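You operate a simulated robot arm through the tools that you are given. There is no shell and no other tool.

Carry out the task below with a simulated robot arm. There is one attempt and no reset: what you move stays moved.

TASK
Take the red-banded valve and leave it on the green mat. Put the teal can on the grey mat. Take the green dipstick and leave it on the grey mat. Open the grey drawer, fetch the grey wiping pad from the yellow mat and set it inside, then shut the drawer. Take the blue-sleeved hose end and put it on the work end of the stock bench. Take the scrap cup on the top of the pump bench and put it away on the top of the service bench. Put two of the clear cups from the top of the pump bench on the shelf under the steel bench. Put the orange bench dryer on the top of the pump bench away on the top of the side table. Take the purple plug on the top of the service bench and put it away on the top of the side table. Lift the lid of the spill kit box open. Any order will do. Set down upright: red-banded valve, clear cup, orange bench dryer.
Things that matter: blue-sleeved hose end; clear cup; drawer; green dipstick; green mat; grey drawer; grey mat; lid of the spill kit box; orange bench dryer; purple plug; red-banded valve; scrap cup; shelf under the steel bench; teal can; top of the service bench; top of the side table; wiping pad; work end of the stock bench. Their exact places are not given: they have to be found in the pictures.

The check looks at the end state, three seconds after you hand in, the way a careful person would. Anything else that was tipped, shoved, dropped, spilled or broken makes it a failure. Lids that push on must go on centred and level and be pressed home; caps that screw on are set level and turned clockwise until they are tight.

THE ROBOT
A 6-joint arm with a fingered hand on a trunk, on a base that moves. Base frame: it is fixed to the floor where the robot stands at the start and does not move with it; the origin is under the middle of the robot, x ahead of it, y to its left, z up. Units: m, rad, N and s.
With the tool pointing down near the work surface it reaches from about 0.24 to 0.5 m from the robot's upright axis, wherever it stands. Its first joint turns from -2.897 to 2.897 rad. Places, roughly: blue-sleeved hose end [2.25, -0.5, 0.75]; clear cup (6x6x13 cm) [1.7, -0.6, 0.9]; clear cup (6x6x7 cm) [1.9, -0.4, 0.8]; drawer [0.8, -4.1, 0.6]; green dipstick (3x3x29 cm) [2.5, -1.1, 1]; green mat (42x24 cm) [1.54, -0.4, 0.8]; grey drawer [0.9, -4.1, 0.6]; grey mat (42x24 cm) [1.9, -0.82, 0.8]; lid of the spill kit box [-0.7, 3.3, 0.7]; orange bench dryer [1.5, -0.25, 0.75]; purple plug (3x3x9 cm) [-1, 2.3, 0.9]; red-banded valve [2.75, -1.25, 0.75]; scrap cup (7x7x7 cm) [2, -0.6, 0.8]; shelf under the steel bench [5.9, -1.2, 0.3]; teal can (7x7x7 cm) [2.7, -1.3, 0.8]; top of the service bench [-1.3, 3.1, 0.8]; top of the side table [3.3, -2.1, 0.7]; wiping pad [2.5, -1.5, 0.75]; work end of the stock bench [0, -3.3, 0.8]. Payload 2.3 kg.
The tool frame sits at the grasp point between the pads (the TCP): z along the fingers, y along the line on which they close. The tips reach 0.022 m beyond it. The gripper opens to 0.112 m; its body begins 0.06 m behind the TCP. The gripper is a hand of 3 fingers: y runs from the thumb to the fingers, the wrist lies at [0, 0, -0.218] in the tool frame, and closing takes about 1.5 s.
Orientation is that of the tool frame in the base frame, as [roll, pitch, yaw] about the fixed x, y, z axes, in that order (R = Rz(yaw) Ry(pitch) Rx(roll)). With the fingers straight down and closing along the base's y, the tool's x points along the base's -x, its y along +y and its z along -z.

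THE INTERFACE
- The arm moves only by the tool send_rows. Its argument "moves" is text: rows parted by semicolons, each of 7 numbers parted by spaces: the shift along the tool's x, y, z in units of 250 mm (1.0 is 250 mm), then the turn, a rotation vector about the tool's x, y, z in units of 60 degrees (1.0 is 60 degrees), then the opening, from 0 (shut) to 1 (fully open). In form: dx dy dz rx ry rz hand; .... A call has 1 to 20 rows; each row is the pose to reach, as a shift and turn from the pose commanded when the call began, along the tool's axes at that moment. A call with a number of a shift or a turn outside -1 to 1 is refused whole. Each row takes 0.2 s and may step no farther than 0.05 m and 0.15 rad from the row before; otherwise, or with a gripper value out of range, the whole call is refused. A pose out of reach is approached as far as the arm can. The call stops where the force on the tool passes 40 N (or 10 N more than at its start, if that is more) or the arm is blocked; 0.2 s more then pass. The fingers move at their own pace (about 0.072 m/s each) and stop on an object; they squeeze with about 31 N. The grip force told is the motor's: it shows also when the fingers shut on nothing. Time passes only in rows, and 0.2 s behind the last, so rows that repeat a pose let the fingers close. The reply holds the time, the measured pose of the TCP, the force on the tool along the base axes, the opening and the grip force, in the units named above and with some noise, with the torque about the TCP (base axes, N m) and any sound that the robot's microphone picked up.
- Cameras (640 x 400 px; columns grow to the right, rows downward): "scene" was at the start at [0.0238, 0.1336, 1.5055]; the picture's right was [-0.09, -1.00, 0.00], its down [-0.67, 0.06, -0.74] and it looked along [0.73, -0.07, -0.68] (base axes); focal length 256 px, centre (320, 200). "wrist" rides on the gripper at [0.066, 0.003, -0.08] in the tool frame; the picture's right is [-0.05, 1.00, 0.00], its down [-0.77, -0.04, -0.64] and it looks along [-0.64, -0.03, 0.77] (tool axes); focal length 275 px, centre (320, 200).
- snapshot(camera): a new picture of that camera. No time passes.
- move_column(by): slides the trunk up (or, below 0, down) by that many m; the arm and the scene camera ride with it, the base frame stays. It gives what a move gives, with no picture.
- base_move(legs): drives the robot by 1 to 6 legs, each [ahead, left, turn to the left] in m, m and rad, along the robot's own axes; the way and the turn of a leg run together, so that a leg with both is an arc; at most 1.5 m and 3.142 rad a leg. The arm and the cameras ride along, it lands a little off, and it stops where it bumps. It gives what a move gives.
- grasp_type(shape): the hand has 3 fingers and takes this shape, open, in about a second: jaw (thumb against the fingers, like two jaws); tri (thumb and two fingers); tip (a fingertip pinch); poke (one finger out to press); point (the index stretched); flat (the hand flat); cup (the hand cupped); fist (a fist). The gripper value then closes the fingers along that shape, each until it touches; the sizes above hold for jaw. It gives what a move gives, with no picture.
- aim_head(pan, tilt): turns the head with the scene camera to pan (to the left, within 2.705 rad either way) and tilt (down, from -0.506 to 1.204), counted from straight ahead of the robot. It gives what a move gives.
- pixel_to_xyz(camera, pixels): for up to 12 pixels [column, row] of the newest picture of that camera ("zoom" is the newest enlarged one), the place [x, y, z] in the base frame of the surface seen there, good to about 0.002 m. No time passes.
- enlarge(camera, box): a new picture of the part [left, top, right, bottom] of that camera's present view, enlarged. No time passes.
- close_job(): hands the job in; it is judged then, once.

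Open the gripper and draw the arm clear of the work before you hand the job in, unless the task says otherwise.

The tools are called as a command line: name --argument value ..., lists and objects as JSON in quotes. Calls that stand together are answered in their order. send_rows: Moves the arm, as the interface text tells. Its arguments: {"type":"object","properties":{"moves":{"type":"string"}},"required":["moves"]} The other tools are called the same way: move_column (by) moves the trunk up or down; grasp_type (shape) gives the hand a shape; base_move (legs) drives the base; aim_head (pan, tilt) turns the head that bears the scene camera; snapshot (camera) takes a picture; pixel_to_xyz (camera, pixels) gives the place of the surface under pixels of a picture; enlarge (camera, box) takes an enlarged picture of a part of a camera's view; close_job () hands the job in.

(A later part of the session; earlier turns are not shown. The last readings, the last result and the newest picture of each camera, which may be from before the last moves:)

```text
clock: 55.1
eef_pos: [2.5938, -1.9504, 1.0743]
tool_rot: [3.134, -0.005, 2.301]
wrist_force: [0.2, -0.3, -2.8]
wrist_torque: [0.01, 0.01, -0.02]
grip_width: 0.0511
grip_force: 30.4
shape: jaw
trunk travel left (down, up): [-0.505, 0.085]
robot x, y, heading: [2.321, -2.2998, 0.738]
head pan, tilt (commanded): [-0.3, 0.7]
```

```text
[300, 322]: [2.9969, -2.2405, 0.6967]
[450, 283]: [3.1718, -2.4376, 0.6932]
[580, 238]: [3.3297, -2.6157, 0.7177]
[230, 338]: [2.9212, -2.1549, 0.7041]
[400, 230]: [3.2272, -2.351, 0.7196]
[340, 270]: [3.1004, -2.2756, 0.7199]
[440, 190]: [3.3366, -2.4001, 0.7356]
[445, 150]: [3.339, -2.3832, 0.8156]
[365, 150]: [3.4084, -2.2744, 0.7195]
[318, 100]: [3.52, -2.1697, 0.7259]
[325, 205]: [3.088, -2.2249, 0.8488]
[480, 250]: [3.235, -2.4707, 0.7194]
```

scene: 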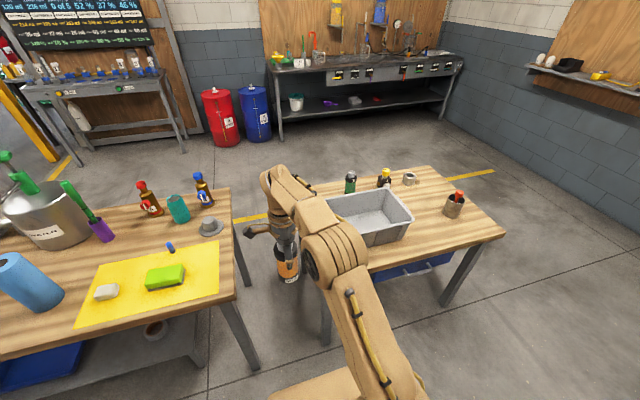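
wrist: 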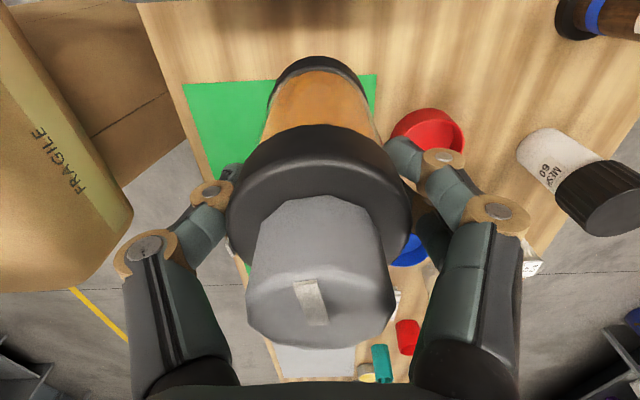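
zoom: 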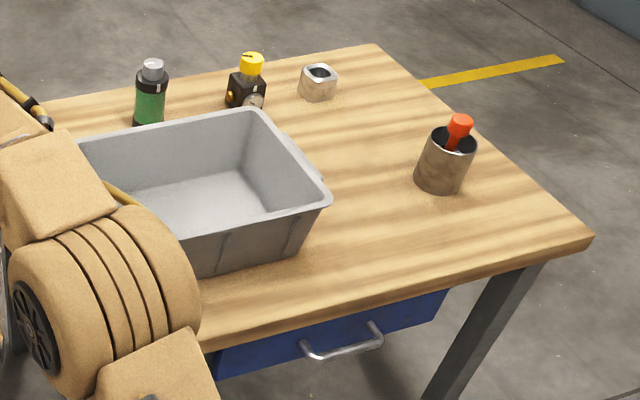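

The side table's front edge is in line with the bench's. I'll set the dryer at about (3.21,-2.317), so I drive right 0.69 and ahead 0.21 with the arm held.

base_move --legs '[[0, -0.686, 0], [0.213, 0, 0]]'

aim_head --pan 0.0 --tilt 0.95

snapshot --camera "scene"

snapshot --camera "wrist"

```text
clock: 60.1
eef_pos: [3.2101, -2.3098, 1.0738]
tool_rot: [3.136, -0.008, 2.306]
wrist_force: [0.7, -0.2, -2.3]
wrist_torque: [-0.02, 0.01, 0.01]
grip_width: 0.0514
grip_force: 30.9
shape: jaw
trunk travel left (down, up): [-0.505, 0.085]
robot x, y, heading: [2.939, -2.6607, 0.743]
head pan, tilt (commanded): [-0.3, 0.7]
```

```text
clock: 60.9
eef_pos: [3.2119, -2.3113, 1.074]
tool_rot: [3.133, -0.007, 2.307]
wrist_force: [0.2, 0.2, -1.8]
wrist_torque: [-0.01, 0.02, 0.05]
grip_width: 0.0511
grip_force: 31.1
shape: jaw
trunk travel left (down, up): [-0.505, 0.085]
robot x, y, heading: [2.9396, -2.659, 0.74]
head pan, tilt (commanded): [0.0, 0.949]
```

```text
taken
```

scene: 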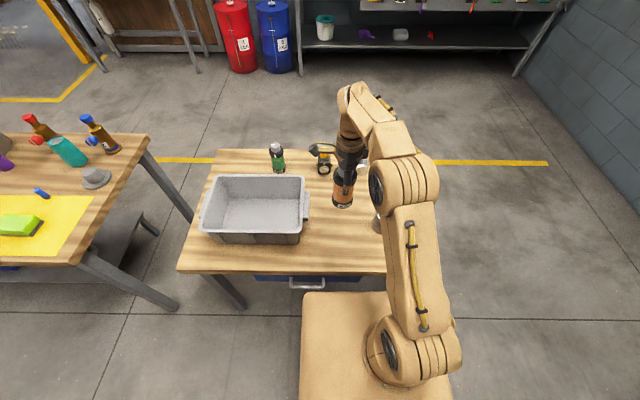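

```text
taken
```

wrist: 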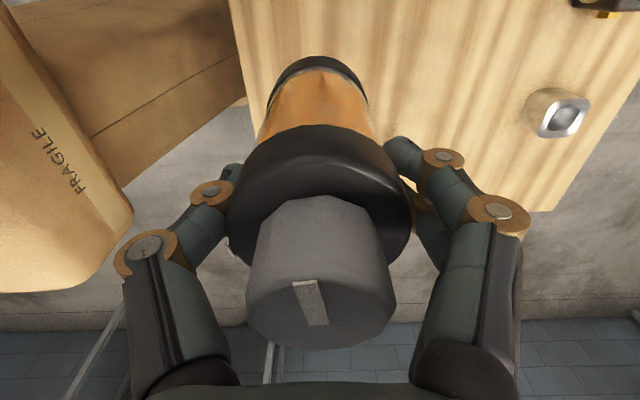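

I landed on target at (3.211,-2.311). I lower the trunk to just above the table.

move_column --by -0.247

snapshot --camera "scene"

```text
clock: 63.5
eef_pos: [3.2112, -2.3102, 0.8262]
tool_rot: [3.134, -0.008, 2.306]
wrist_force: [-0.1, -0.5, -2.7]
wrist_torque: [0.01, 0.0, 0.0]
grip_width: 0.0509
grip_force: 31.3
shape: jaw
trunk travel left (down, up): [-0.258, 0.332]
robot x, y, heading: [2.9389, -2.6593, 0.741]
head pan, tilt (commanded): [0.0, 0.949]
```

```text
taken
```

scene: 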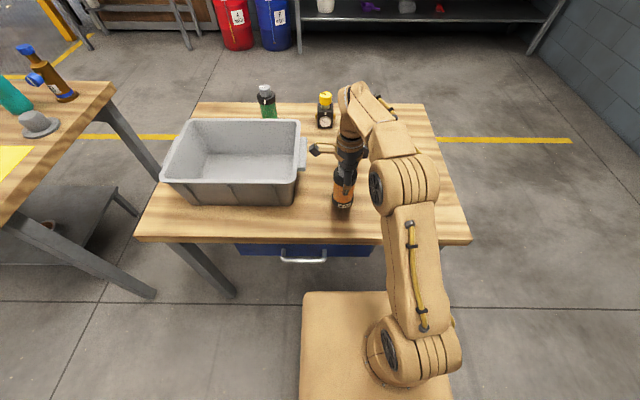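

It hangs about 1 cm above the table. I lower it with the arm in millimetre steps, watching the force.

send_rows --moves "0 0 0.012 0 0 0 0; 0 0 0.024 0 0 0 0; 0 0 0.034 0 0 0 0; 0 0 0.042 0 0 0 0; 0 0 0.042 0 0 0 0"

```text
clock: 64.7
eef_pos: [3.2126, -2.3121, 0.8168]
tool_rot: [3.135, -0.008, 2.306]
wrist_force: [0.3, 0.1, -3.0]
wrist_torque: [0.03, -0.03, -0.02]
grip_width: 0.051
grip_force: 31.4
shape: jaw
trunk travel left (down, up): [-0.258, 0.332]
robot x, y, heading: [2.939, -2.6641, 0.739]
head pan, tilt (commanded): [0.0, 0.949]
```

send_rows --moves "0 0 0.006 0 0 0 0; 0 0 0.01 0 0 0 0; 0 0 0.014 0 0 0 0; 0 0 0.014 0 0 0 0"

```text
clock: 65.7
eef_pos: [3.2112, -2.3118, 0.8134]
tool_rot: [3.135, -0.008, 2.306]
wrist_force: [1.0, 0.4, 6.1]
wrist_torque: [0.03, -0.04, 0.0]
grip_width: 0.051
grip_force: 30.6
shape: jaw
trunk travel left (down, up): [-0.258, 0.332]
robot x, y, heading: [2.9387, -2.6605, 0.736]
head pan, tilt (commanded): [0.0, 0.949]
```

The force has turned upward (+6 N): the dryer stands on the table. I open the hand.

send_rows --moves "0 0 0 0 0 0 0.6; 0 0 0 0 0 0 0.7; 0 0 0 0 0 0 0.85; 0 0 0 0 0 0 1; 0 0 0 0 0 0 1; 0 0 0 0 0 0 1; 0 0 0 0 0 0 1; 0 0 0 0 0 0 1"

snapshot --camera "wrist"

```text
clock: 67.5
eef_pos: [3.2113, -2.3107, 0.8134]
tool_rot: [3.134, -0.007, 2.306]
wrist_force: [0.4, 0.1, -0.4]
wrist_torque: [0.0, 0.0, 0.02]
grip_width: 0.1118
grip_force: 0.1
shape: jaw
trunk travel left (down, up): [-0.258, 0.332]
robot x, y, heading: [2.9407, -2.6587, 0.739]
head pan, tilt (commanded): [0.0, 0.949]
```

```text
taken
```

wrist: 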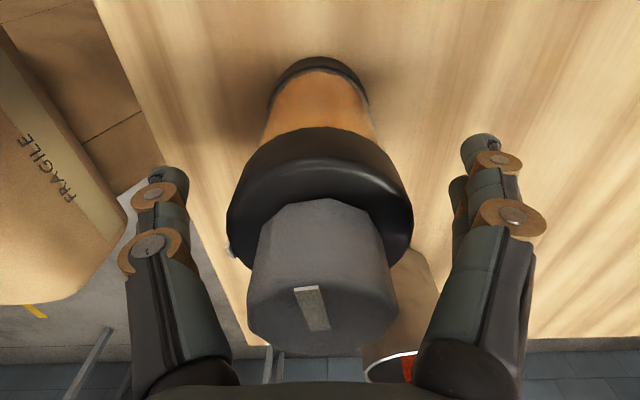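

The fingers are clear of the dryer on both sides. I raise the trunk straight up.

move_column --by 0.2

snapshot --camera "wrist"

snapshot --camera "scene"

```text
clock: 69.6
eef_pos: [3.211, -2.3103, 1.0131]
tool_rot: [3.135, -0.007, 2.304]
wrist_force: [0.0, 0.3, 0.7]
wrist_torque: [0.01, -0.01, 0.02]
grip_width: 0.1119
grip_force: 0.0
shape: jaw
trunk travel left (down, up): [-0.458, 0.132]
robot x, y, heading: [2.941, -2.6605, 0.742]
head pan, tilt (commanded): [0.0, 0.949]
```

```text
taken
```

wrist: 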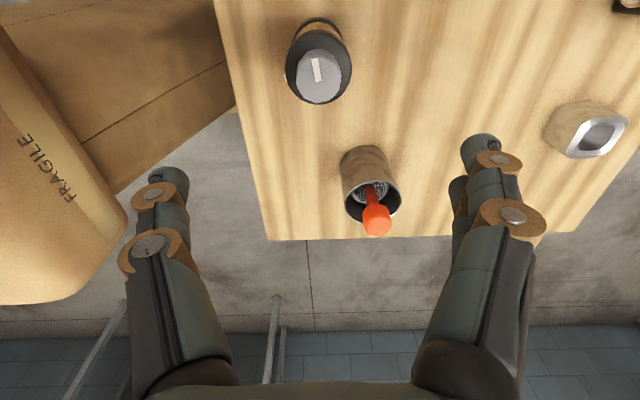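

```text
taken
```

scene: 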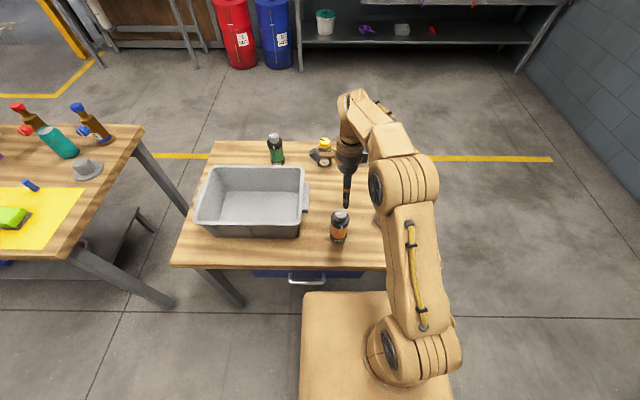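

The dryer stands upright on the side table. I back off and go to the bench by the yellow mat to study the pad, can, dipstick and valve.

base_move --legs '[[-0.2, 0, 0], [0, 1.3, 0]]'

aim_head --pan 0.0 --tilt 0.7

snapshot --camera "scene"

```text
clock: 77.4
eef_pos: [2.1737, -1.4792, 1.0129]
tool_rot: [3.136, -0.007, 2.315]
wrist_force: [-0.2, 0.5, -0.8]
wrist_torque: [0.0, -0.03, 0.01]
grip_width: 0.1119
grip_force: 0.1
shape: jaw
trunk travel left (down, up): [-0.458, 0.132]
robot x, y, heading: [1.9072, -1.8315, 0.75]
head pan, tilt (commanded): [0.0, 0.949]
```

```text
clock: 78.2
eef_pos: [2.1744, -1.4797, 1.0136]
tool_rot: [3.134, -0.008, 2.316]
wrist_force: [0.7, 0.1, 0.2]
wrist_torque: [-0.02, -0.03, -0.04]
grip_width: 0.112
grip_force: 0.0
shape: jaw
trunk travel left (down, up): [-0.458, 0.132]
robot x, y, heading: [1.9069, -1.8349, 0.754]
head pan, tilt (commanded): [0.0, 0.7]
```

```text
taken
```

scene: 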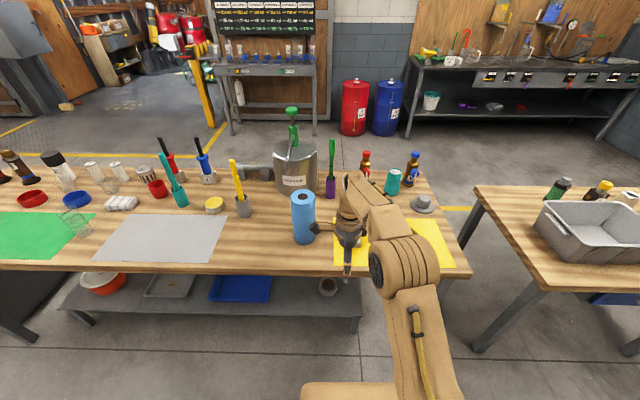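

I enlarge the area of the dipstick (330,165), valves (366,165 / 411,168) and teal can (393,182).

enlarge --camera "scene" --box '[270, 100, 450, 215]'

pixel_to_xyz --camera "scene" --pixels '[[332, 142], [331, 160], [330, 188], [366, 155], [366, 168], [393, 182], [393, 172], [412, 156], [303, 195], [303, 230], [425, 205], [240, 205]]'

```text
3.48 times, centred on (360, 158) of scene
```

zoom: 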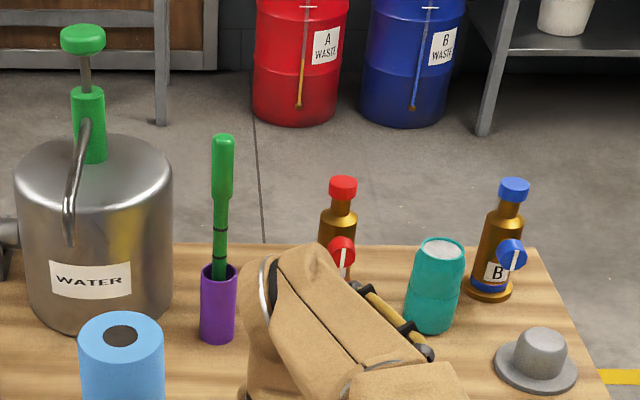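

```text
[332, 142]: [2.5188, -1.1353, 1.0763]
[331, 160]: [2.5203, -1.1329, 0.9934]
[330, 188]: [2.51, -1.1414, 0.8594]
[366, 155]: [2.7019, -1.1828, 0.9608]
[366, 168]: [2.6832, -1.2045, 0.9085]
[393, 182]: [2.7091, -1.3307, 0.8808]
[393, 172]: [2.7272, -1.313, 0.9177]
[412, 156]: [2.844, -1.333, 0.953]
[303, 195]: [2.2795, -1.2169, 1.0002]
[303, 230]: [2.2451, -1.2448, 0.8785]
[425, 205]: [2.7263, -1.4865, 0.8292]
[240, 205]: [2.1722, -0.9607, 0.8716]
```

Positions: dipstick (2.522,-1.133, top 1.09), teal can (2.727,-1.31), valve A (2.70,-1.18). I shift right, straighten the heading, and turn the hand back to close along the bench.

base_move --legs '[[0, -0.152, -0.019]]'

send_rows --moves "0 0 0 0 0 -0.13 1; 0 0 0 0 0 -0.26 1; 0 0 0 0 0 -0.39 1; 0 0 0 0 0 -0.52 1; 0 0 0 0 0 -0.65 1; 0 0 0 0 0 -0.78 1; 0 0 0 0 0 -0.91 1; 0 0 0 0 0 -1 1"

send_rows --moves "0 0 0 0 0 -0.13 1; 0 0 0 0 0 -0.26 1; 0 0 0 0 0 -0.39 1; 0 0 0 0 0 -0.487 1; 0 0 0 0 0 -0.487 1"

```text
clock: 79.5
eef_pos: [2.2824, -1.5946, 1.0128]
tool_rot: [3.135, -0.008, 2.298]
wrist_force: [0.0, -0.1, 0.0]
wrist_torque: [0.0, 0.04, -0.02]
grip_width: 0.1118
grip_force: 0.1
shape: jaw
trunk travel left (down, up): [-0.458, 0.132]
robot x, y, heading: [2.0082, -1.94, 0.73]
head pan, tilt (commanded): [0.0, 0.7]
```

```text
clock: 81.3
eef_pos: [2.2827, -1.5951, 1.0131]
tool_rot: [3.129, 0.002, -2.934]
wrist_force: [0.2, 0.0, -0.4]
wrist_torque: [0.0, 0.01, 0.01]
grip_width: 0.1117
grip_force: 0.0
shape: jaw
trunk travel left (down, up): [-0.458, 0.132]
robot x, y, heading: [2.0093, -1.9441, 0.729]
head pan, tilt (commanded): [0.0, 0.7]
```

```text
clock: 82.5
eef_pos: [2.2814, -1.5947, 1.0128]
tool_rot: [3.136, 0.007, -2.429]
wrist_force: [-0.4, -0.6, -0.4]
wrist_torque: [0.03, 0.02, 0.01]
grip_width: 0.1118
grip_force: 0.0
shape: jaw
trunk travel left (down, up): [-0.458, 0.132]
robot x, y, heading: [2.0083, -1.9438, 0.728]
head pan, tilt (commanded): [0.0, 0.7]
```

The hand closes along the bench again. I tilt it 40° forward so that it can reach the far row from this side.

send_rows --moves "0 0 0 0 -0.13 0 1; 0 0 0 0 -0.26 0 1; 0 0 0 0 -0.39 0 1; 0 0 0 0 -0.52 0 1; 0 0 0 0 -0.65 0 1; 0 0 0 0 -0.667 0 1; 0 0 0 0 -0.667 0 1"

base_move --legs '[[0.335, 0, 0]]'

snapshot --camera "wrist"

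snapshot --camera "scene"

```text
clock: 84.1
eef_pos: [2.2834, -1.5944, 1.0136]
tool_rot: [3.139, 0.69, -2.436]
wrist_force: [0.4, -0.8, 0.4]
wrist_torque: [-0.02, 0.01, -0.02]
grip_width: 0.1117
grip_force: 0.1
shape: jaw
trunk travel left (down, up): [-0.458, 0.132]
robot x, y, heading: [2.0123, -1.9434, 0.731]
head pan, tilt (commanded): [0.0, 0.7]
```

```text
clock: 86.3
eef_pos: [2.5337, -1.3718, 1.0133]
tool_rot: [3.138, 0.688, -2.434]
wrist_force: [0.8, -0.9, 0.3]
wrist_torque: [0.01, 0.0, 0.01]
grip_width: 0.112
grip_force: 0.1
shape: jaw
trunk travel left (down, up): [-0.458, 0.132]
robot x, y, heading: [2.2587, -1.7194, 0.732]
head pan, tilt (commanded): [0.0, 0.7]
```

```text
taken
```

wrist: 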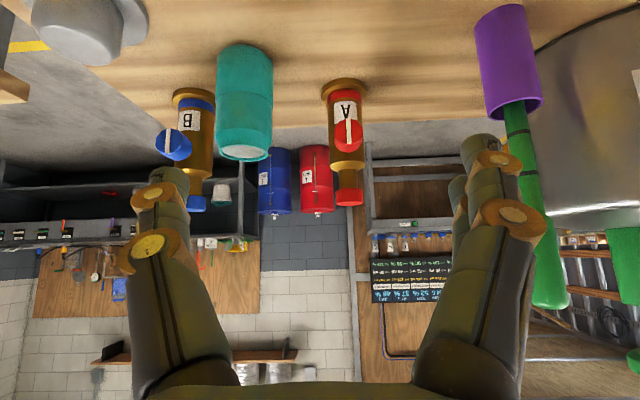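

```text
taken
```

scene: 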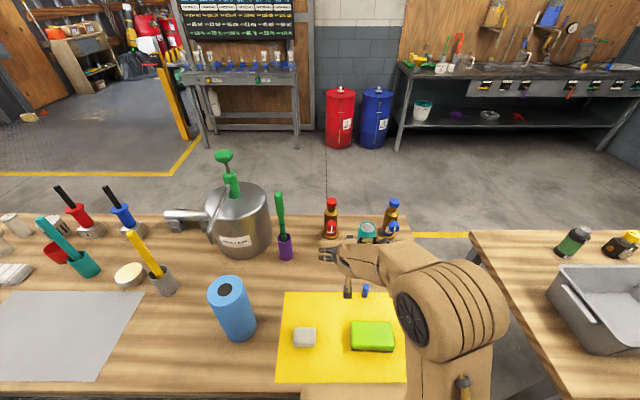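

The wrist picture (inverted) shows the teal can at (243,105), valves A at (347,130) and B at (190,130). I query the can and the pad candidates.

pixel_to_xyz --camera "wrist" --pixels '[[220, 100], [243, 100], [270, 100], [220, 140], [269, 140], [243, 154], [243, 60], [345, 120], [347, 165], [347, 85], [190, 140], [175, 145]]'

pixel_to_xyz --camera "scene" --pixels '[[304, 333], [304, 345], [372, 332], [372, 348], [365, 290], [285, 293], [275, 380], [405, 383], [304, 328], [295, 333], [314, 333]]'

enlarge --camera "scene" --box '[270, 280, 410, 390]'

```text
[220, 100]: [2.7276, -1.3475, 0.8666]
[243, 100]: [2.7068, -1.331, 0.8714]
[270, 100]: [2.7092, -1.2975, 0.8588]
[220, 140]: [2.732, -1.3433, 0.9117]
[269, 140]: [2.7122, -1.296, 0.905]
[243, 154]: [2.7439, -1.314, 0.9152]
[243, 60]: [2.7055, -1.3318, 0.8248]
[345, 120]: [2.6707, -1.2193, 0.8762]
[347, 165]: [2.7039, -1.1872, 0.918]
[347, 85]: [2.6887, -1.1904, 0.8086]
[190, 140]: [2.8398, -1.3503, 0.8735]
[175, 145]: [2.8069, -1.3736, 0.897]
```

```text
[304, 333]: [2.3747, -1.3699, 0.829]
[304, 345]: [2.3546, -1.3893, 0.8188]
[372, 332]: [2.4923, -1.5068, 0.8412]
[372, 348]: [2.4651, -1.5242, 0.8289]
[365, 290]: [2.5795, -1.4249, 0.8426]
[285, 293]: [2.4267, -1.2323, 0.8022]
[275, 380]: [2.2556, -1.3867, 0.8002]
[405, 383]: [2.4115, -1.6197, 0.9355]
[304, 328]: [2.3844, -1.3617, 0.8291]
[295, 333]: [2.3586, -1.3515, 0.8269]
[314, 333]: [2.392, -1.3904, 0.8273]
```

```text
3.64 times, centred on (340, 335) of scene
```

zoom: 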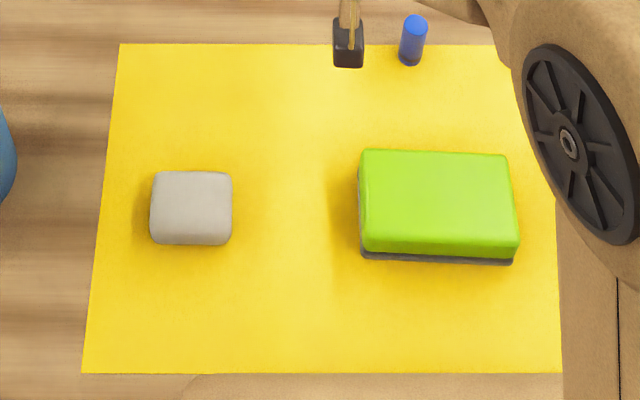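

The grey block at (2.376,-1.375) is the wiping pad. The can's axis is about (2.735,-1.316), top 0.918; valve levers flank it, so I go to a point 11 cm back along the tool axis with the hand partly closed (0.75).

send_rows --moves "-0.053 -0.071 0.085 0 0 0 0.9; -0.106 -0.142 0.171 0 0 0 0.8; -0.16 -0.213 0.256 0 0 0 0.75; -0.213 -0.284 0.342 0 0 0 0.75; -0.266 -0.355 0.427 0 0 0 0.75; -0.266 -0.355 0.427 0 0 0 0.75"

snapshot --camera "wrist"

enlarge --camera "scene" --box '[260, 170, 460, 310]'

```text
clock: 87.7
eef_pos: [2.6786, -1.3628, 0.9743]
tool_rot: [3.137, 0.69, -2.436]
wrist_force: [1.4, 0.0, 0.1]
wrist_torque: [-0.02, -0.02, -0.03]
grip_width: 0.0842
grip_force: 0.0
shape: jaw
trunk travel left (down, up): [-0.458, 0.132]
robot x, y, heading: [2.2552, -1.7185, 0.728]
head pan, tilt (commanded): [0.0, 0.7]
```

```text
taken
```

wrist: 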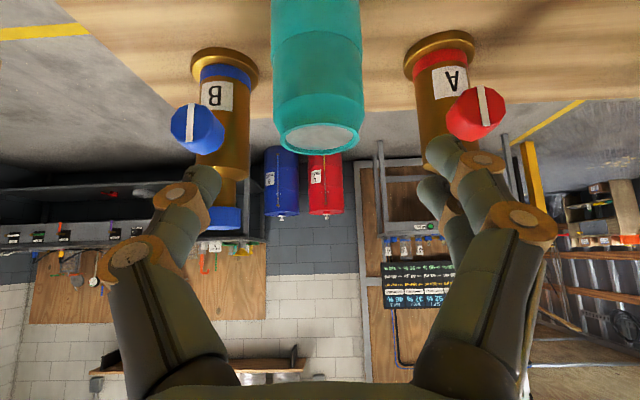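

```text
2.86 times, centred on (360, 240) of scene
```

zoom: 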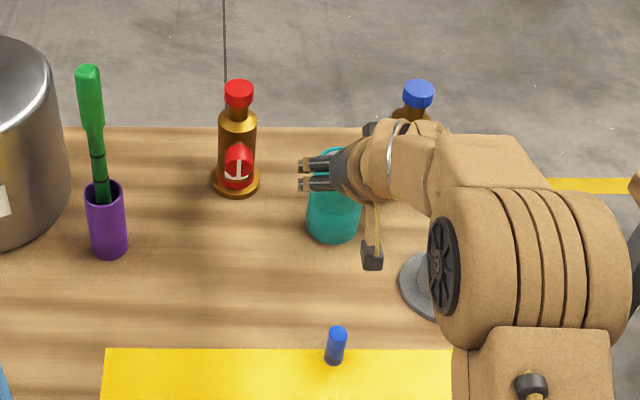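

The can is centred between the fingers laterally (column 318). I query the levers and the can once more to check finger clearance.

pixel_to_xyz --camera "wrist" --pixels '[[275, 90], [360, 90], [318, 90], [318, 135], [320, 122], [172, 130], [197, 150], [222, 135], [205, 172], [475, 110], [450, 115], [445, 145]]'

```text
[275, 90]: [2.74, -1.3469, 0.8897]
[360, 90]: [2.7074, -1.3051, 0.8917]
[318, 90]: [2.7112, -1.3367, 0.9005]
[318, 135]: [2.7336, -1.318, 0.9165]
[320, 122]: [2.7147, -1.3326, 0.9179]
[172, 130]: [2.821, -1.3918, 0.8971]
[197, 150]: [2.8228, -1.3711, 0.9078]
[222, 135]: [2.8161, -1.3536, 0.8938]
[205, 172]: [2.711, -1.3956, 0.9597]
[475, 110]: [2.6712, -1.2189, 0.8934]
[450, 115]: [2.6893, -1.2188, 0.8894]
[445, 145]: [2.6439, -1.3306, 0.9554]
```

Clearances are fine (over 3 cm to both levers). I advance 0.113 m along the tool axis around the can.

send_rows --moves "0 0 0.09 0 0 0 0.75; -0.001 -0.002 0.18 0 0 0 0.75; -0.002 -0.004 0.27 0 0 0 0.75; -0.003 -0.005 0.36 0 0 0 0.75; -0.004 -0.006 0.45 0 0 0 0.75; -0.004 -0.006 0.45 0 0 0 0.75"

snapshot --camera "wrist"

```text
clock: 89.1
eef_pos: [2.7362, -1.3165, 0.8881]
tool_rot: [3.14, 0.689, -2.435]
wrist_force: [-0.4, -0.3, 0.2]
wrist_torque: [-0.02, 0.03, -0.03]
grip_width: 0.0842
grip_force: 0.0
shape: jaw
trunk travel left (down, up): [-0.458, 0.132]
robot x, y, heading: [2.2601, -1.7184, 0.728]
head pan, tilt (commanded): [0.0, 0.7]
```

```text
taken
```

wrist: 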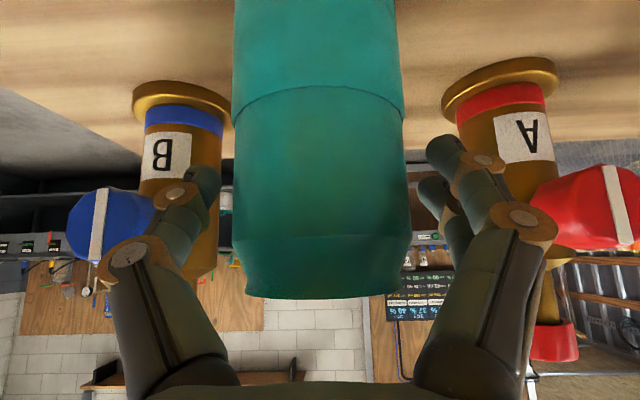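

The can sits between the fingers. I close the hand on it.

send_rows --moves "0 0 0 0 0 0 0; 0 0 0 0 0 0 0; 0 0 0 0 0 0 0; 0 0 0 0 0 0 0; 0 0 0 0 0 0 0; 0 0 0 0 0 0 0"

snapshot --camera "wrist"

```text
clock: 90.5
eef_pos: [2.7362, -1.3164, 0.889]
tool_rot: [3.14, 0.69, -2.434]
wrist_force: [0.7, 0.3, -0.1]
wrist_torque: [0.02, 0.0, -0.02]
grip_width: 0.0504
grip_force: 30.9
shape: jaw
trunk travel left (down, up): [-0.458, 0.132]
robot x, y, heading: [2.2594, -1.7201, 0.733]
head pan, tilt (commanded): [0.0, 0.7]
```

```text
taken
```

wrist: 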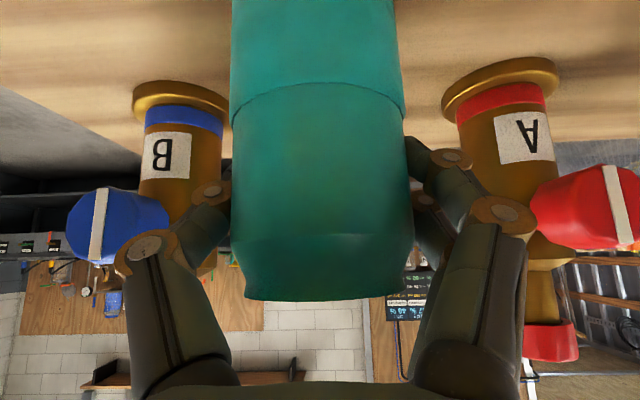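

Gripped at 0.05 m. I lift with the trunk, back out past the paper roll's line, and move left toward the grey mat.

move_column --by 0.11

base_move --legs '[[-0.42, 0, 0], [0, 0.794, 0]]'

aim_head --pan 0.0 --tilt 0.75

snapshot --camera "scene"

snapshot --camera "wrist"

```text
clock: 92.0
eef_pos: [2.7361, -1.3156, 0.9983]
tool_rot: [3.141, 0.689, -2.434]
wrist_force: [-0.4, -0.1, 0.4]
wrist_torque: [-0.03, -0.02, 0.0]
grip_width: 0.0501
grip_force: 31.2
shape: jaw
trunk travel left (down, up): [-0.568, 0.022]
robot x, y, heading: [2.2563, -1.7175, 0.737]
head pan, tilt (commanded): [0.0, 0.7]
```

```text
clock: 98.4
eef_pos: [1.9094, -1.0099, 0.9987]
tool_rot: [3.14, 0.689, -2.455]
wrist_force: [0.0, -0.4, -0.2]
wrist_torque: [-0.02, 0.02, -0.01]
grip_width: 0.0503
grip_force: 31.1
shape: jaw
trunk travel left (down, up): [-0.568, 0.022]
robot x, y, heading: [1.4236, -1.4043, 0.713]
head pan, tilt (commanded): [0.0, 0.7]
```

```text
clock: 99.0
eef_pos: [1.9096, -1.0107, 0.9981]
tool_rot: [3.139, 0.69, -2.458]
wrist_force: [0.1, 0.5, 0.9]
wrist_torque: [0.01, 0.02, 0.0]
grip_width: 0.0502
grip_force: 30.7
shape: jaw
trunk travel left (down, up): [-0.568, 0.022]
robot x, y, heading: [1.425, -1.4028, 0.711]
head pan, tilt (commanded): [0.0, 0.75]
```

```text
taken
```

scene: 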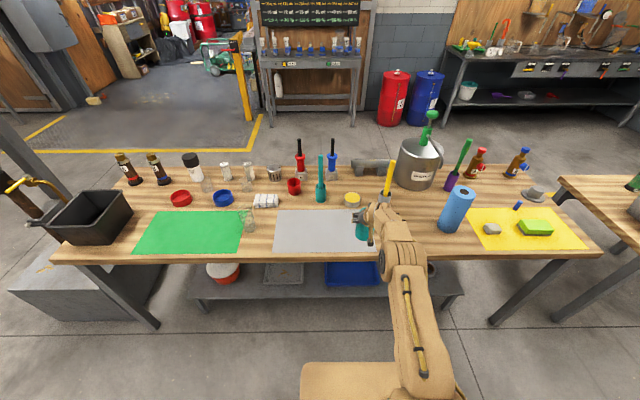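

```text
taken
```

wrist: 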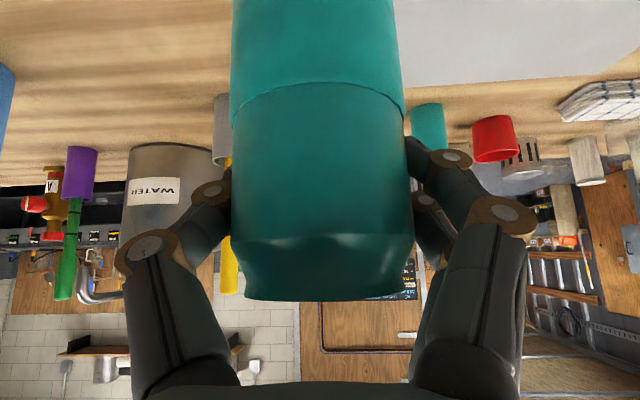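

I verify the grey mat's corners from this view before setting down.

pixel_to_xyz --camera "scene" --pixels '[[278, 212], [272, 250], [352, 212], [345, 250], [362, 245], [352, 199], [387, 196], [389, 175], [250, 215], [250, 228], [320, 198], [294, 187]]'

enlarge --camera "scene" --box '[240, 150, 440, 275]'

```text
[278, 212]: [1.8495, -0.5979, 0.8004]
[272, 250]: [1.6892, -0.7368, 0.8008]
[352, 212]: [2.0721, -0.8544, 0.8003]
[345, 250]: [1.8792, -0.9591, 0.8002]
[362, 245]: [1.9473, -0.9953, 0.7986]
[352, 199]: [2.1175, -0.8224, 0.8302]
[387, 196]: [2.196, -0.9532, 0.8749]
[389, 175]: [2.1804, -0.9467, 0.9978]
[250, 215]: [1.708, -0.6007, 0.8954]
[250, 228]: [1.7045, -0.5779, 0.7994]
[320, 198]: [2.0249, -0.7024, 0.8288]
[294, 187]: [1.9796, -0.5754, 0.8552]
```

```text
3.20 times, centred on (340, 212) of scene
```

zoom: 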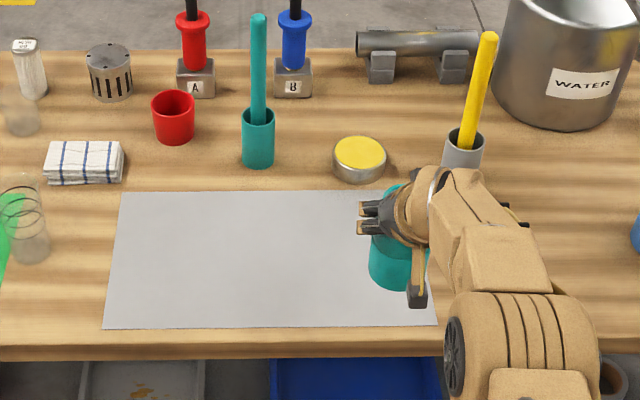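

The mat spans u 1.675–2.09 along the bench; I nudge the base so the can hangs over its right part, at (1.998,-0.919).

base_move --legs '[[0.127, 0.012, 0]]'

move_column --by -0.1

enlarge --camera "scene" --box '[240, 150, 440, 275]'

```text
clock: 100.3
eef_pos: [1.9968, -0.9184, 0.9984]
tool_rot: [3.14, 0.686, -2.454]
wrist_force: [0.1, 0.0, 0.2]
wrist_torque: [-0.04, 0.01, 0.01]
grip_width: 0.0504
grip_force: 31.4
shape: jaw
trunk travel left (down, up): [-0.568, 0.022]
robot x, y, heading: [1.5093, -1.3104, 0.714]
head pan, tilt (commanded): [0.0, 0.75]
```

```text
clock: 101.6
eef_pos: [1.9963, -0.9192, 0.8984]
tool_rot: [-3.141, 0.688, -2.454]
wrist_force: [-0.6, 0.3, -0.2]
wrist_torque: [0.03, 0.04, 0.0]
grip_width: 0.0501
grip_force: 31.3
shape: jaw
trunk travel left (down, up): [-0.468, 0.122]
robot x, y, heading: [1.5117, -1.3154, 0.713]
head pan, tilt (commanded): [0.0, 0.75]
```

```text
3.20 times, centred on (340, 212) of scene
```

zoom: 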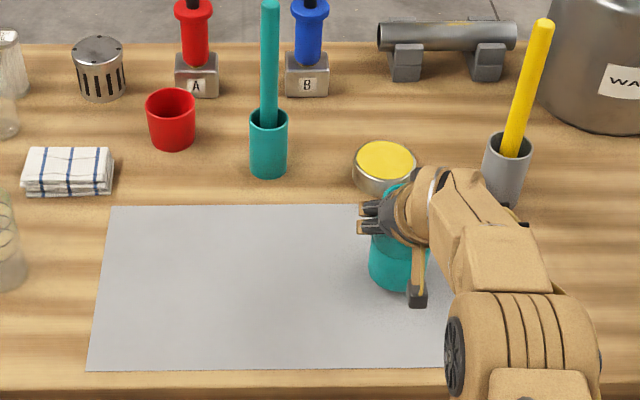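

The can is about 1 cm above the mat. I lower it straight down with small arm rows, watching the force.

send_rows --moves "0.008 0 0.009 0 0 0 0; 0.014 0 0.017 0 0 0 0; 0.02 0 0.025 0 0 0 0; 0.02 0 0.025 0 0 0 0"

send_rows --moves "0.003 0 0.003 0 0 0 0; 0.005 0 0.006 0 0 0 0; 0.005 0 0.006 0 0 0 0"

```text
clock: 102.6
eef_pos: [1.9949, -0.919, 0.8896]
tool_rot: [3.14, 0.69, -2.454]
wrist_force: [-0.4, 0.3, -0.2]
wrist_torque: [-0.01, 0.0, 0.03]
grip_width: 0.0501
grip_force: 30.9
shape: jaw
trunk travel left (down, up): [-0.468, 0.122]
robot x, y, heading: [1.5124, -1.3139, 0.717]
head pan, tilt (commanded): [0.0, 0.75]
```

```text
clock: 103.4
eef_pos: [1.9959, -0.9195, 0.888]
tool_rot: [3.141, 0.689, -2.452]
wrist_force: [0.4, 0.0, 0.7]
wrist_torque: [0.03, 0.02, 0.02]
grip_width: 0.0503
grip_force: 31.1
shape: jaw
trunk travel left (down, up): [-0.468, 0.122]
robot x, y, heading: [1.5116, -1.3144, 0.716]
head pan, tilt (commanded): [0.0, 0.75]
```

send_rows --moves "0.003 0 0.003 0 0 0 0; 0.005 0 0.006 0 0 0 0; 0.005 0 0.006 0 0 0 0"

```text
clock: 104.2
eef_pos: [1.9964, -0.9183, 0.8877]
tool_rot: [3.14, 0.692, -2.454]
wrist_force: [1.0, 2.2, 6.5]
wrist_torque: [0.14, 0.08, -0.02]
grip_width: 0.0502
grip_force: 31.0
shape: jaw
trunk travel left (down, up): [-0.468, 0.122]
robot x, y, heading: [1.5079, -1.3139, 0.717]
head pan, tilt (commanded): [0.0, 0.75]
```

The can touches the mat (6.5 N up). I open to about the same width I approached with and withdraw along the tool axis.

send_rows --moves "0 0 0 0 0 0 0.55; 0 0 0 0 0 0 0.65; 0 0 0 0 0 0 0.75; 0 0 0 0 0 0 0.8; 0 0 0 0 0 0 0.8; 0 0 0 0 0 0 0.8; 0 0 0 0 0 0 0.8"

snapshot --camera "wrist"

```text
clock: 105.8
eef_pos: [1.9965, -0.9189, 0.8867]
tool_rot: [3.14, 0.69, -2.454]
wrist_force: [0.1, 0.1, 0.0]
wrist_torque: [0.01, 0.01, 0.01]
grip_width: 0.0893
grip_force: 0.0
shape: jaw
trunk travel left (down, up): [-0.468, 0.122]
robot x, y, heading: [1.5115, -1.3127, 0.712]
head pan, tilt (commanded): [0.0, 0.75]
```

```text
taken
```

wrist: 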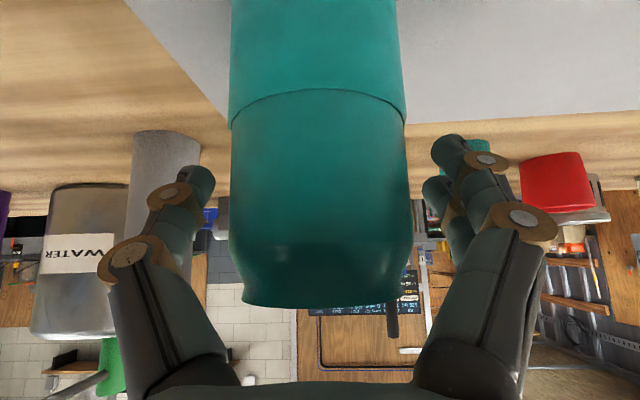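

The can is free. I withdraw 0.2 m back along the tool axis.

send_rows --moves "0 0 -0.15 0 0 0 0.8; 0 0 -0.3 0 0 0 0.8; 0 0 -0.45 0 0 0 0.8; 0 0 -0.6 0 0 0 0.8; 0 0 -0.75 0 0 0 0.8; 0 0 -0.75 0 0 0 0.8"

snapshot --camera "scene"

```text
clock: 107.2
eef_pos: [1.9048, -0.9943, 1.0306]
tool_rot: [3.141, 0.688, -2.454]
wrist_force: [0.5, 0.7, -0.1]
wrist_torque: [0.0, 0.0, -0.01]
grip_width: 0.0893
grip_force: 0.1
shape: jaw
trunk travel left (down, up): [-0.468, 0.122]
robot x, y, heading: [1.511, -1.3127, 0.712]
head pan, tilt (commanded): [0.0, 0.75]
```

```text
taken
```

scene: 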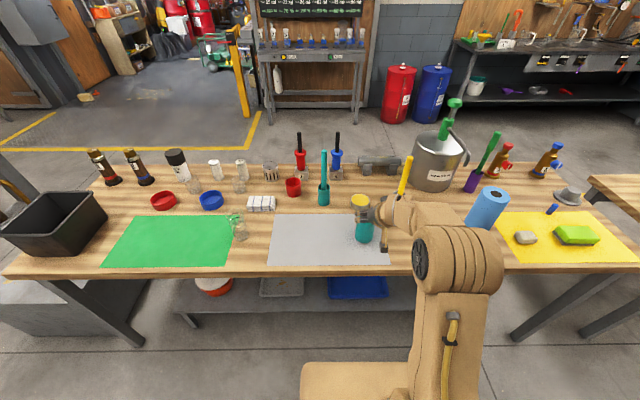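

The teal can stands on the grey mat. Next the dipstick: I back off, move right, and point the hand horizontally so it can grip the upright rod from the side.

base_move --legs '[[-0.15, 0, 0.021], [0, -0.66, 0]]'

send_rows --moves "0 0 0 0 -0.13 0 0.8; 0 0 0 0 -0.26 0 0.8; 0 0 0 0 -0.39 0 0.8; 0 0 0 0 -0.52 0 0.8; 0 0 0 0 -0.65 0 0.8; 0 0 0 0 -0.78 0 0.8; 0 0 0 0 -0.842 0 0.8; 0 0 0 0 -0.842 0 0.8"

snapshot --camera "scene"

snapshot --camera "wrist"

```text
clock: 111.8
eef_pos: [2.2323, -1.5703, 1.0316]
tool_rot: [3.139, 0.688, -2.425]
wrist_force: [-0.2, 0.4, 0.4]
wrist_torque: [-0.01, 0.02, 0.01]
grip_width: 0.0896
grip_force: 0.0
shape: jaw
trunk travel left (down, up): [-0.468, 0.122]
robot x, y, heading: [1.8495, -1.9044, 0.743]
head pan, tilt (commanded): [0.0, 0.75]
```

```text
clock: 113.7
eef_pos: [2.2323, -1.5703, 1.0303]
tool_rot: [1.541, 1.57, 2.258]
wrist_force: [-0.2, 0.6, -0.7]
wrist_torque: [0.01, 0.04, 0.01]
grip_width: 0.0892
grip_force: 0.0
shape: jaw
out of reach, approached as far as the arm can: row 1
trunk travel left (down, up): [-0.468, 0.122]
robot x, y, heading: [1.8456, -1.9008, 0.74]
head pan, tilt (commanded): [0.0, 0.75]
```

```text
taken
```

scene: 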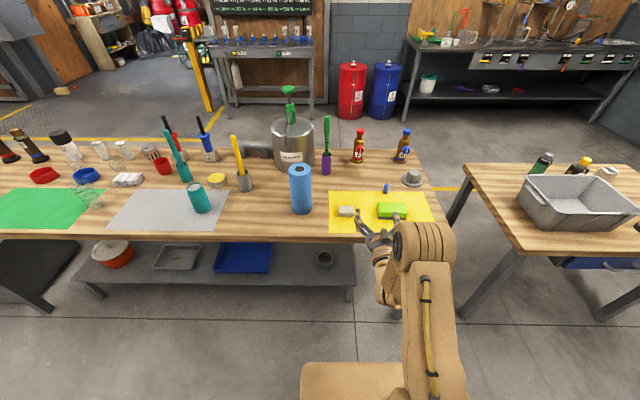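

```text
taken
```

wrist: 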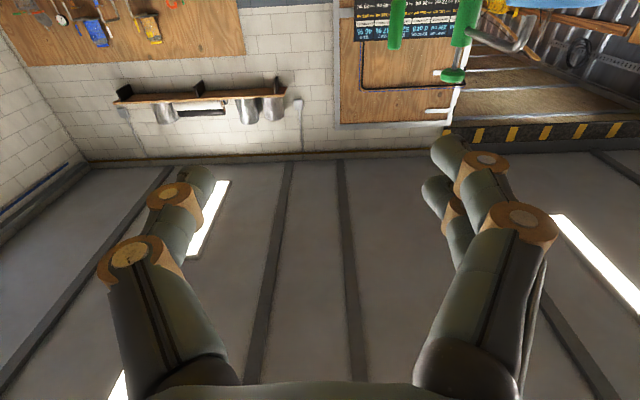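

The hand is horizontal, heading about 0.717 rad. I lower the trunk 0.1 m for later lift travel, raise the hand by the same and turn it 0.2 rad left.

move_column --by -0.1

send_rows --moves "-0.1 0 0 -0.05 0 0 0.8; -0.2 0 0 -0.1 0 0 0.8; -0.3 0 0 -0.15 0 0 0.8; -0.4 0 0 -0.19 0 0 0.8; -0.4 0 0 -0.19 0 0 0.8"

base_move --legs '[[0.38, 0, 0]]'

snapshot --camera "scene"

snapshot --camera "wrist"

```text
clock: 115.0
eef_pos: [2.2313, -1.5706, 0.9311]
tool_rot: [1.751, 1.569, 2.469]
wrist_force: [0.7, -0.2, 0.6]
wrist_torque: [-0.01, 0.01, 0.01]
grip_width: 0.0895
grip_force: 0.0
shape: jaw
trunk travel left (down, up): [-0.368, 0.222]
robot x, y, heading: [1.8484, -1.8967, 0.74]
head pan, tilt (commanded): [0.0, 0.75]
```

```text
clock: 116.2
eef_pos: [2.2313, -1.5716, 1.0305]
tool_rot: [1.719, 1.568, 2.639]
wrist_force: [-0.3, -0.4, 0.1]
wrist_torque: [0.0, 0.02, 0.0]
grip_width: 0.0895
grip_force: 0.0
shape: jaw
trunk travel left (down, up): [-0.368, 0.222]
robot x, y, heading: [1.8468, -1.9033, 0.74]
head pan, tilt (commanded): [0.0, 0.75]
```

```text
clock: 118.6
eef_pos: [2.5102, -1.3132, 1.0309]
tool_rot: [1.779, 1.57, 2.703]
wrist_force: [0.4, 0.6, -0.7]
wrist_torque: [-0.01, 0.01, 0.01]
grip_width: 0.0894
grip_force: 0.0
shape: jaw
trunk travel left (down, up): [-0.368, 0.222]
robot x, y, heading: [2.1259, -1.6412, 0.749]
head pan, tilt (commanded): [0.0, 0.75]
```

```text
taken
```

scene: 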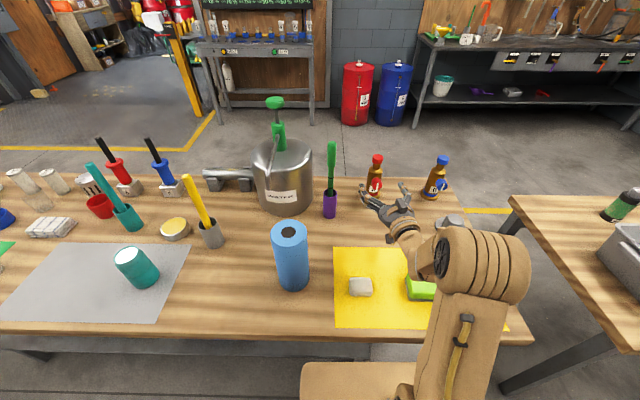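

```text
taken
```

wrist: 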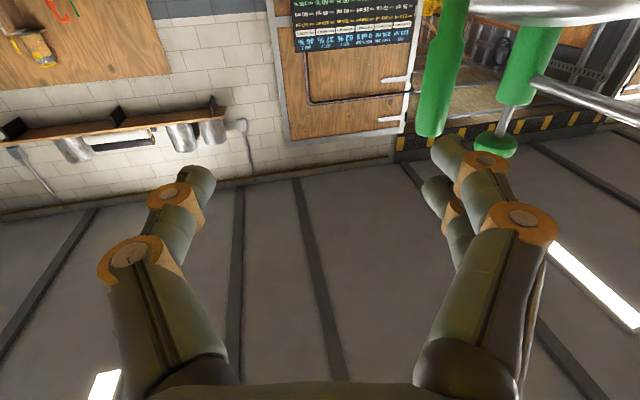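

The hand heading is now about 0.924. I measure the dipstick rod again from here, including its lean.

enlarge --camera "scene" --box '[290, 130, 390, 230]'

pixel_to_xyz --camera "scene" --pixels '[[332, 143], [332, 155], [331, 165], [331, 177], [330, 186], [330, 196], [329, 210], [376, 160], [376, 172]]'

pixel_to_xyz --camera "wrist" --pixels '[[431, 125], [437, 100], [443, 75], [448, 50], [455, 20]]'

```text
4.00 times, centred on (340, 180) of scene
```

zoom: 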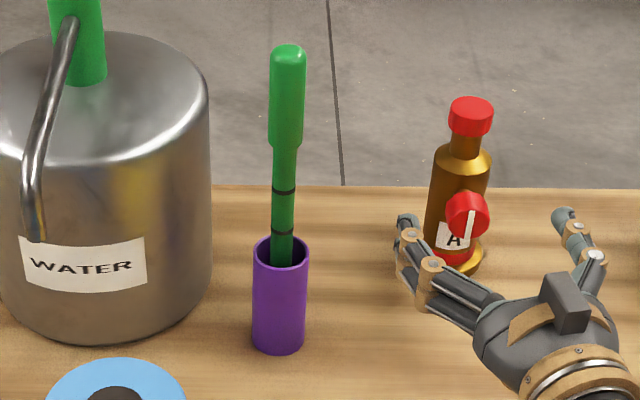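

```text
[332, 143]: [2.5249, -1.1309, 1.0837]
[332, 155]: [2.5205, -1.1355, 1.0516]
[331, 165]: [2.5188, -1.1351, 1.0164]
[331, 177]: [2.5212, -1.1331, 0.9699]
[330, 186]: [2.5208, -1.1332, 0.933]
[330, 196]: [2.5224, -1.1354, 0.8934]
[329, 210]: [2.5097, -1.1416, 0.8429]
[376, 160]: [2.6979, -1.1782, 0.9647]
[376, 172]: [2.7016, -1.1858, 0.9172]
```

```text
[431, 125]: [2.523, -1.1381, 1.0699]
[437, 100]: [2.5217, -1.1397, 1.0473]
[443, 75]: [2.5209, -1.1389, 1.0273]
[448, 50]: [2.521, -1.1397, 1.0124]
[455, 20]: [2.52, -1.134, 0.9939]
```

The rod's axis is about (2.527,-1.127), nearly vertical. The pot is close to its left, so I check the pot's edge before approaching.

pixel_to_xyz --camera "scene" --pixels '[[283, 170], [310, 165], [311, 180], [309, 195], [256, 175], [300, 160], [283, 205], [270, 180], [295, 190], [292, 232], [307, 240]]'

```text
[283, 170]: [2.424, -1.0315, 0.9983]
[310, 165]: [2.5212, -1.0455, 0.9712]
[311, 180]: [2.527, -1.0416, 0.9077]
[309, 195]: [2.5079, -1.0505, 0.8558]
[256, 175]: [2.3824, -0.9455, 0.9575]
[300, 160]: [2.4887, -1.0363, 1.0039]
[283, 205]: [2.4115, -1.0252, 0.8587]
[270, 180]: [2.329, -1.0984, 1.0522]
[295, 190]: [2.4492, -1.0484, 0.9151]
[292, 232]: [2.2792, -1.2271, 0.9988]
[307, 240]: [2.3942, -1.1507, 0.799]
```

The pot's wall is 3.5 cm clear of where the fingers will be. I move to the pre-grasp pose and then forward around the rod with the hand at 0.6.

send_rows --moves "0 0.1 0.03 0 0 0 0.7; 0 0.2 0.06 0 0 0 0.6; 0 0.3 0.09 0 0 0 0.6; 0 0.395 0.124 0 0 0 0.6; 0 0.395 0.124 0 0 0 0.6"

snapshot --camera "wrist"

```text
clock: 119.8
eef_pos: [2.4487, -1.2274, 1.0308]
tool_rot: [1.535, 1.568, 2.456]
wrist_force: [-0.2, 0.1, 0.5]
wrist_torque: [-0.01, -0.02, 0.05]
grip_width: 0.0677
grip_force: 0.0
shape: jaw
trunk travel left (down, up): [-0.368, 0.222]
robot x, y, heading: [2.1297, -1.6441, 0.744]
head pan, tilt (commanded): [0.0, 0.75]
```

```text
taken
```

wrist: 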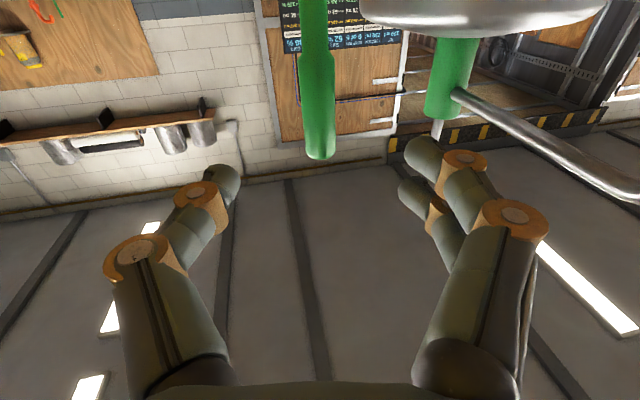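

pixel_to_xyz --camera "wrist" --pixels '[[318, 130], [318, 100], [317, 70], [314, 30], [305, 100], [333, 100]]'

```text
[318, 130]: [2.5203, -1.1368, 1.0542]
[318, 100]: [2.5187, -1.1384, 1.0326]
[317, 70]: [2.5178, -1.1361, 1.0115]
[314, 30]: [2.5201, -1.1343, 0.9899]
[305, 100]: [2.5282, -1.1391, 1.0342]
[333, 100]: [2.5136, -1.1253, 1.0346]
```

The rod is centred. I advance 0.119 m and close the hand on it.

send_rows --moves "0 -0.002 0.1 0 0 0 0.6; 0 -0.004 0.2 0 0 0 0.6; 0 -0.006 0.3 0 0 0 0.6; 0 -0.008 0.4 0 0 0 0.6; 0 -0.008 0.478 0 0 0 0.6; 0 -0.008 0.478 0 0 0 0.6"

snapshot --camera "wrist"

enlarge --camera "scene" --box '[270, 120, 400, 230]'

```text
clock: 121.2
eef_pos: [2.5228, -1.1346, 1.0315]
tool_rot: [1.379, 1.569, 2.3]
wrist_force: [0.0, 0.3, -0.4]
wrist_torque: [0.0, 0.0, 0.05]
grip_width: 0.0678
grip_force: 0.1
shape: jaw
trunk travel left (down, up): [-0.368, 0.222]
robot x, y, heading: [2.1228, -1.6417, 0.751]
head pan, tilt (commanded): [0.0, 0.75]
```

```text
taken
```

wrist: 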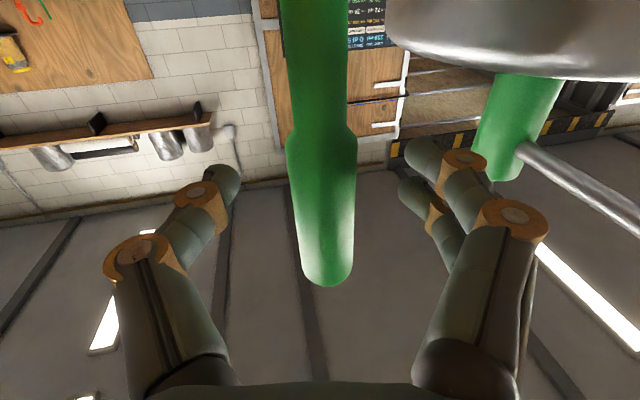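

```text
3.64 times, centred on (335, 175) of scene
```

zoom: 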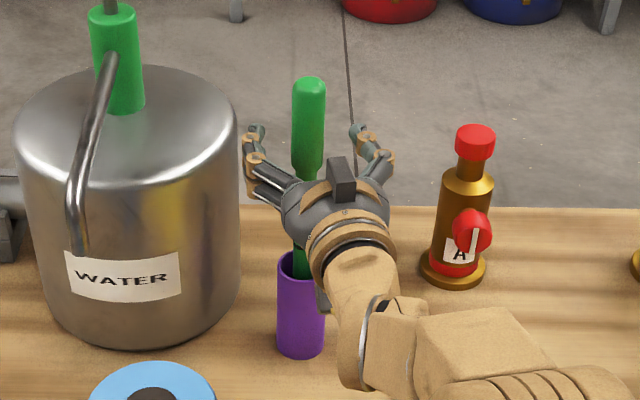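

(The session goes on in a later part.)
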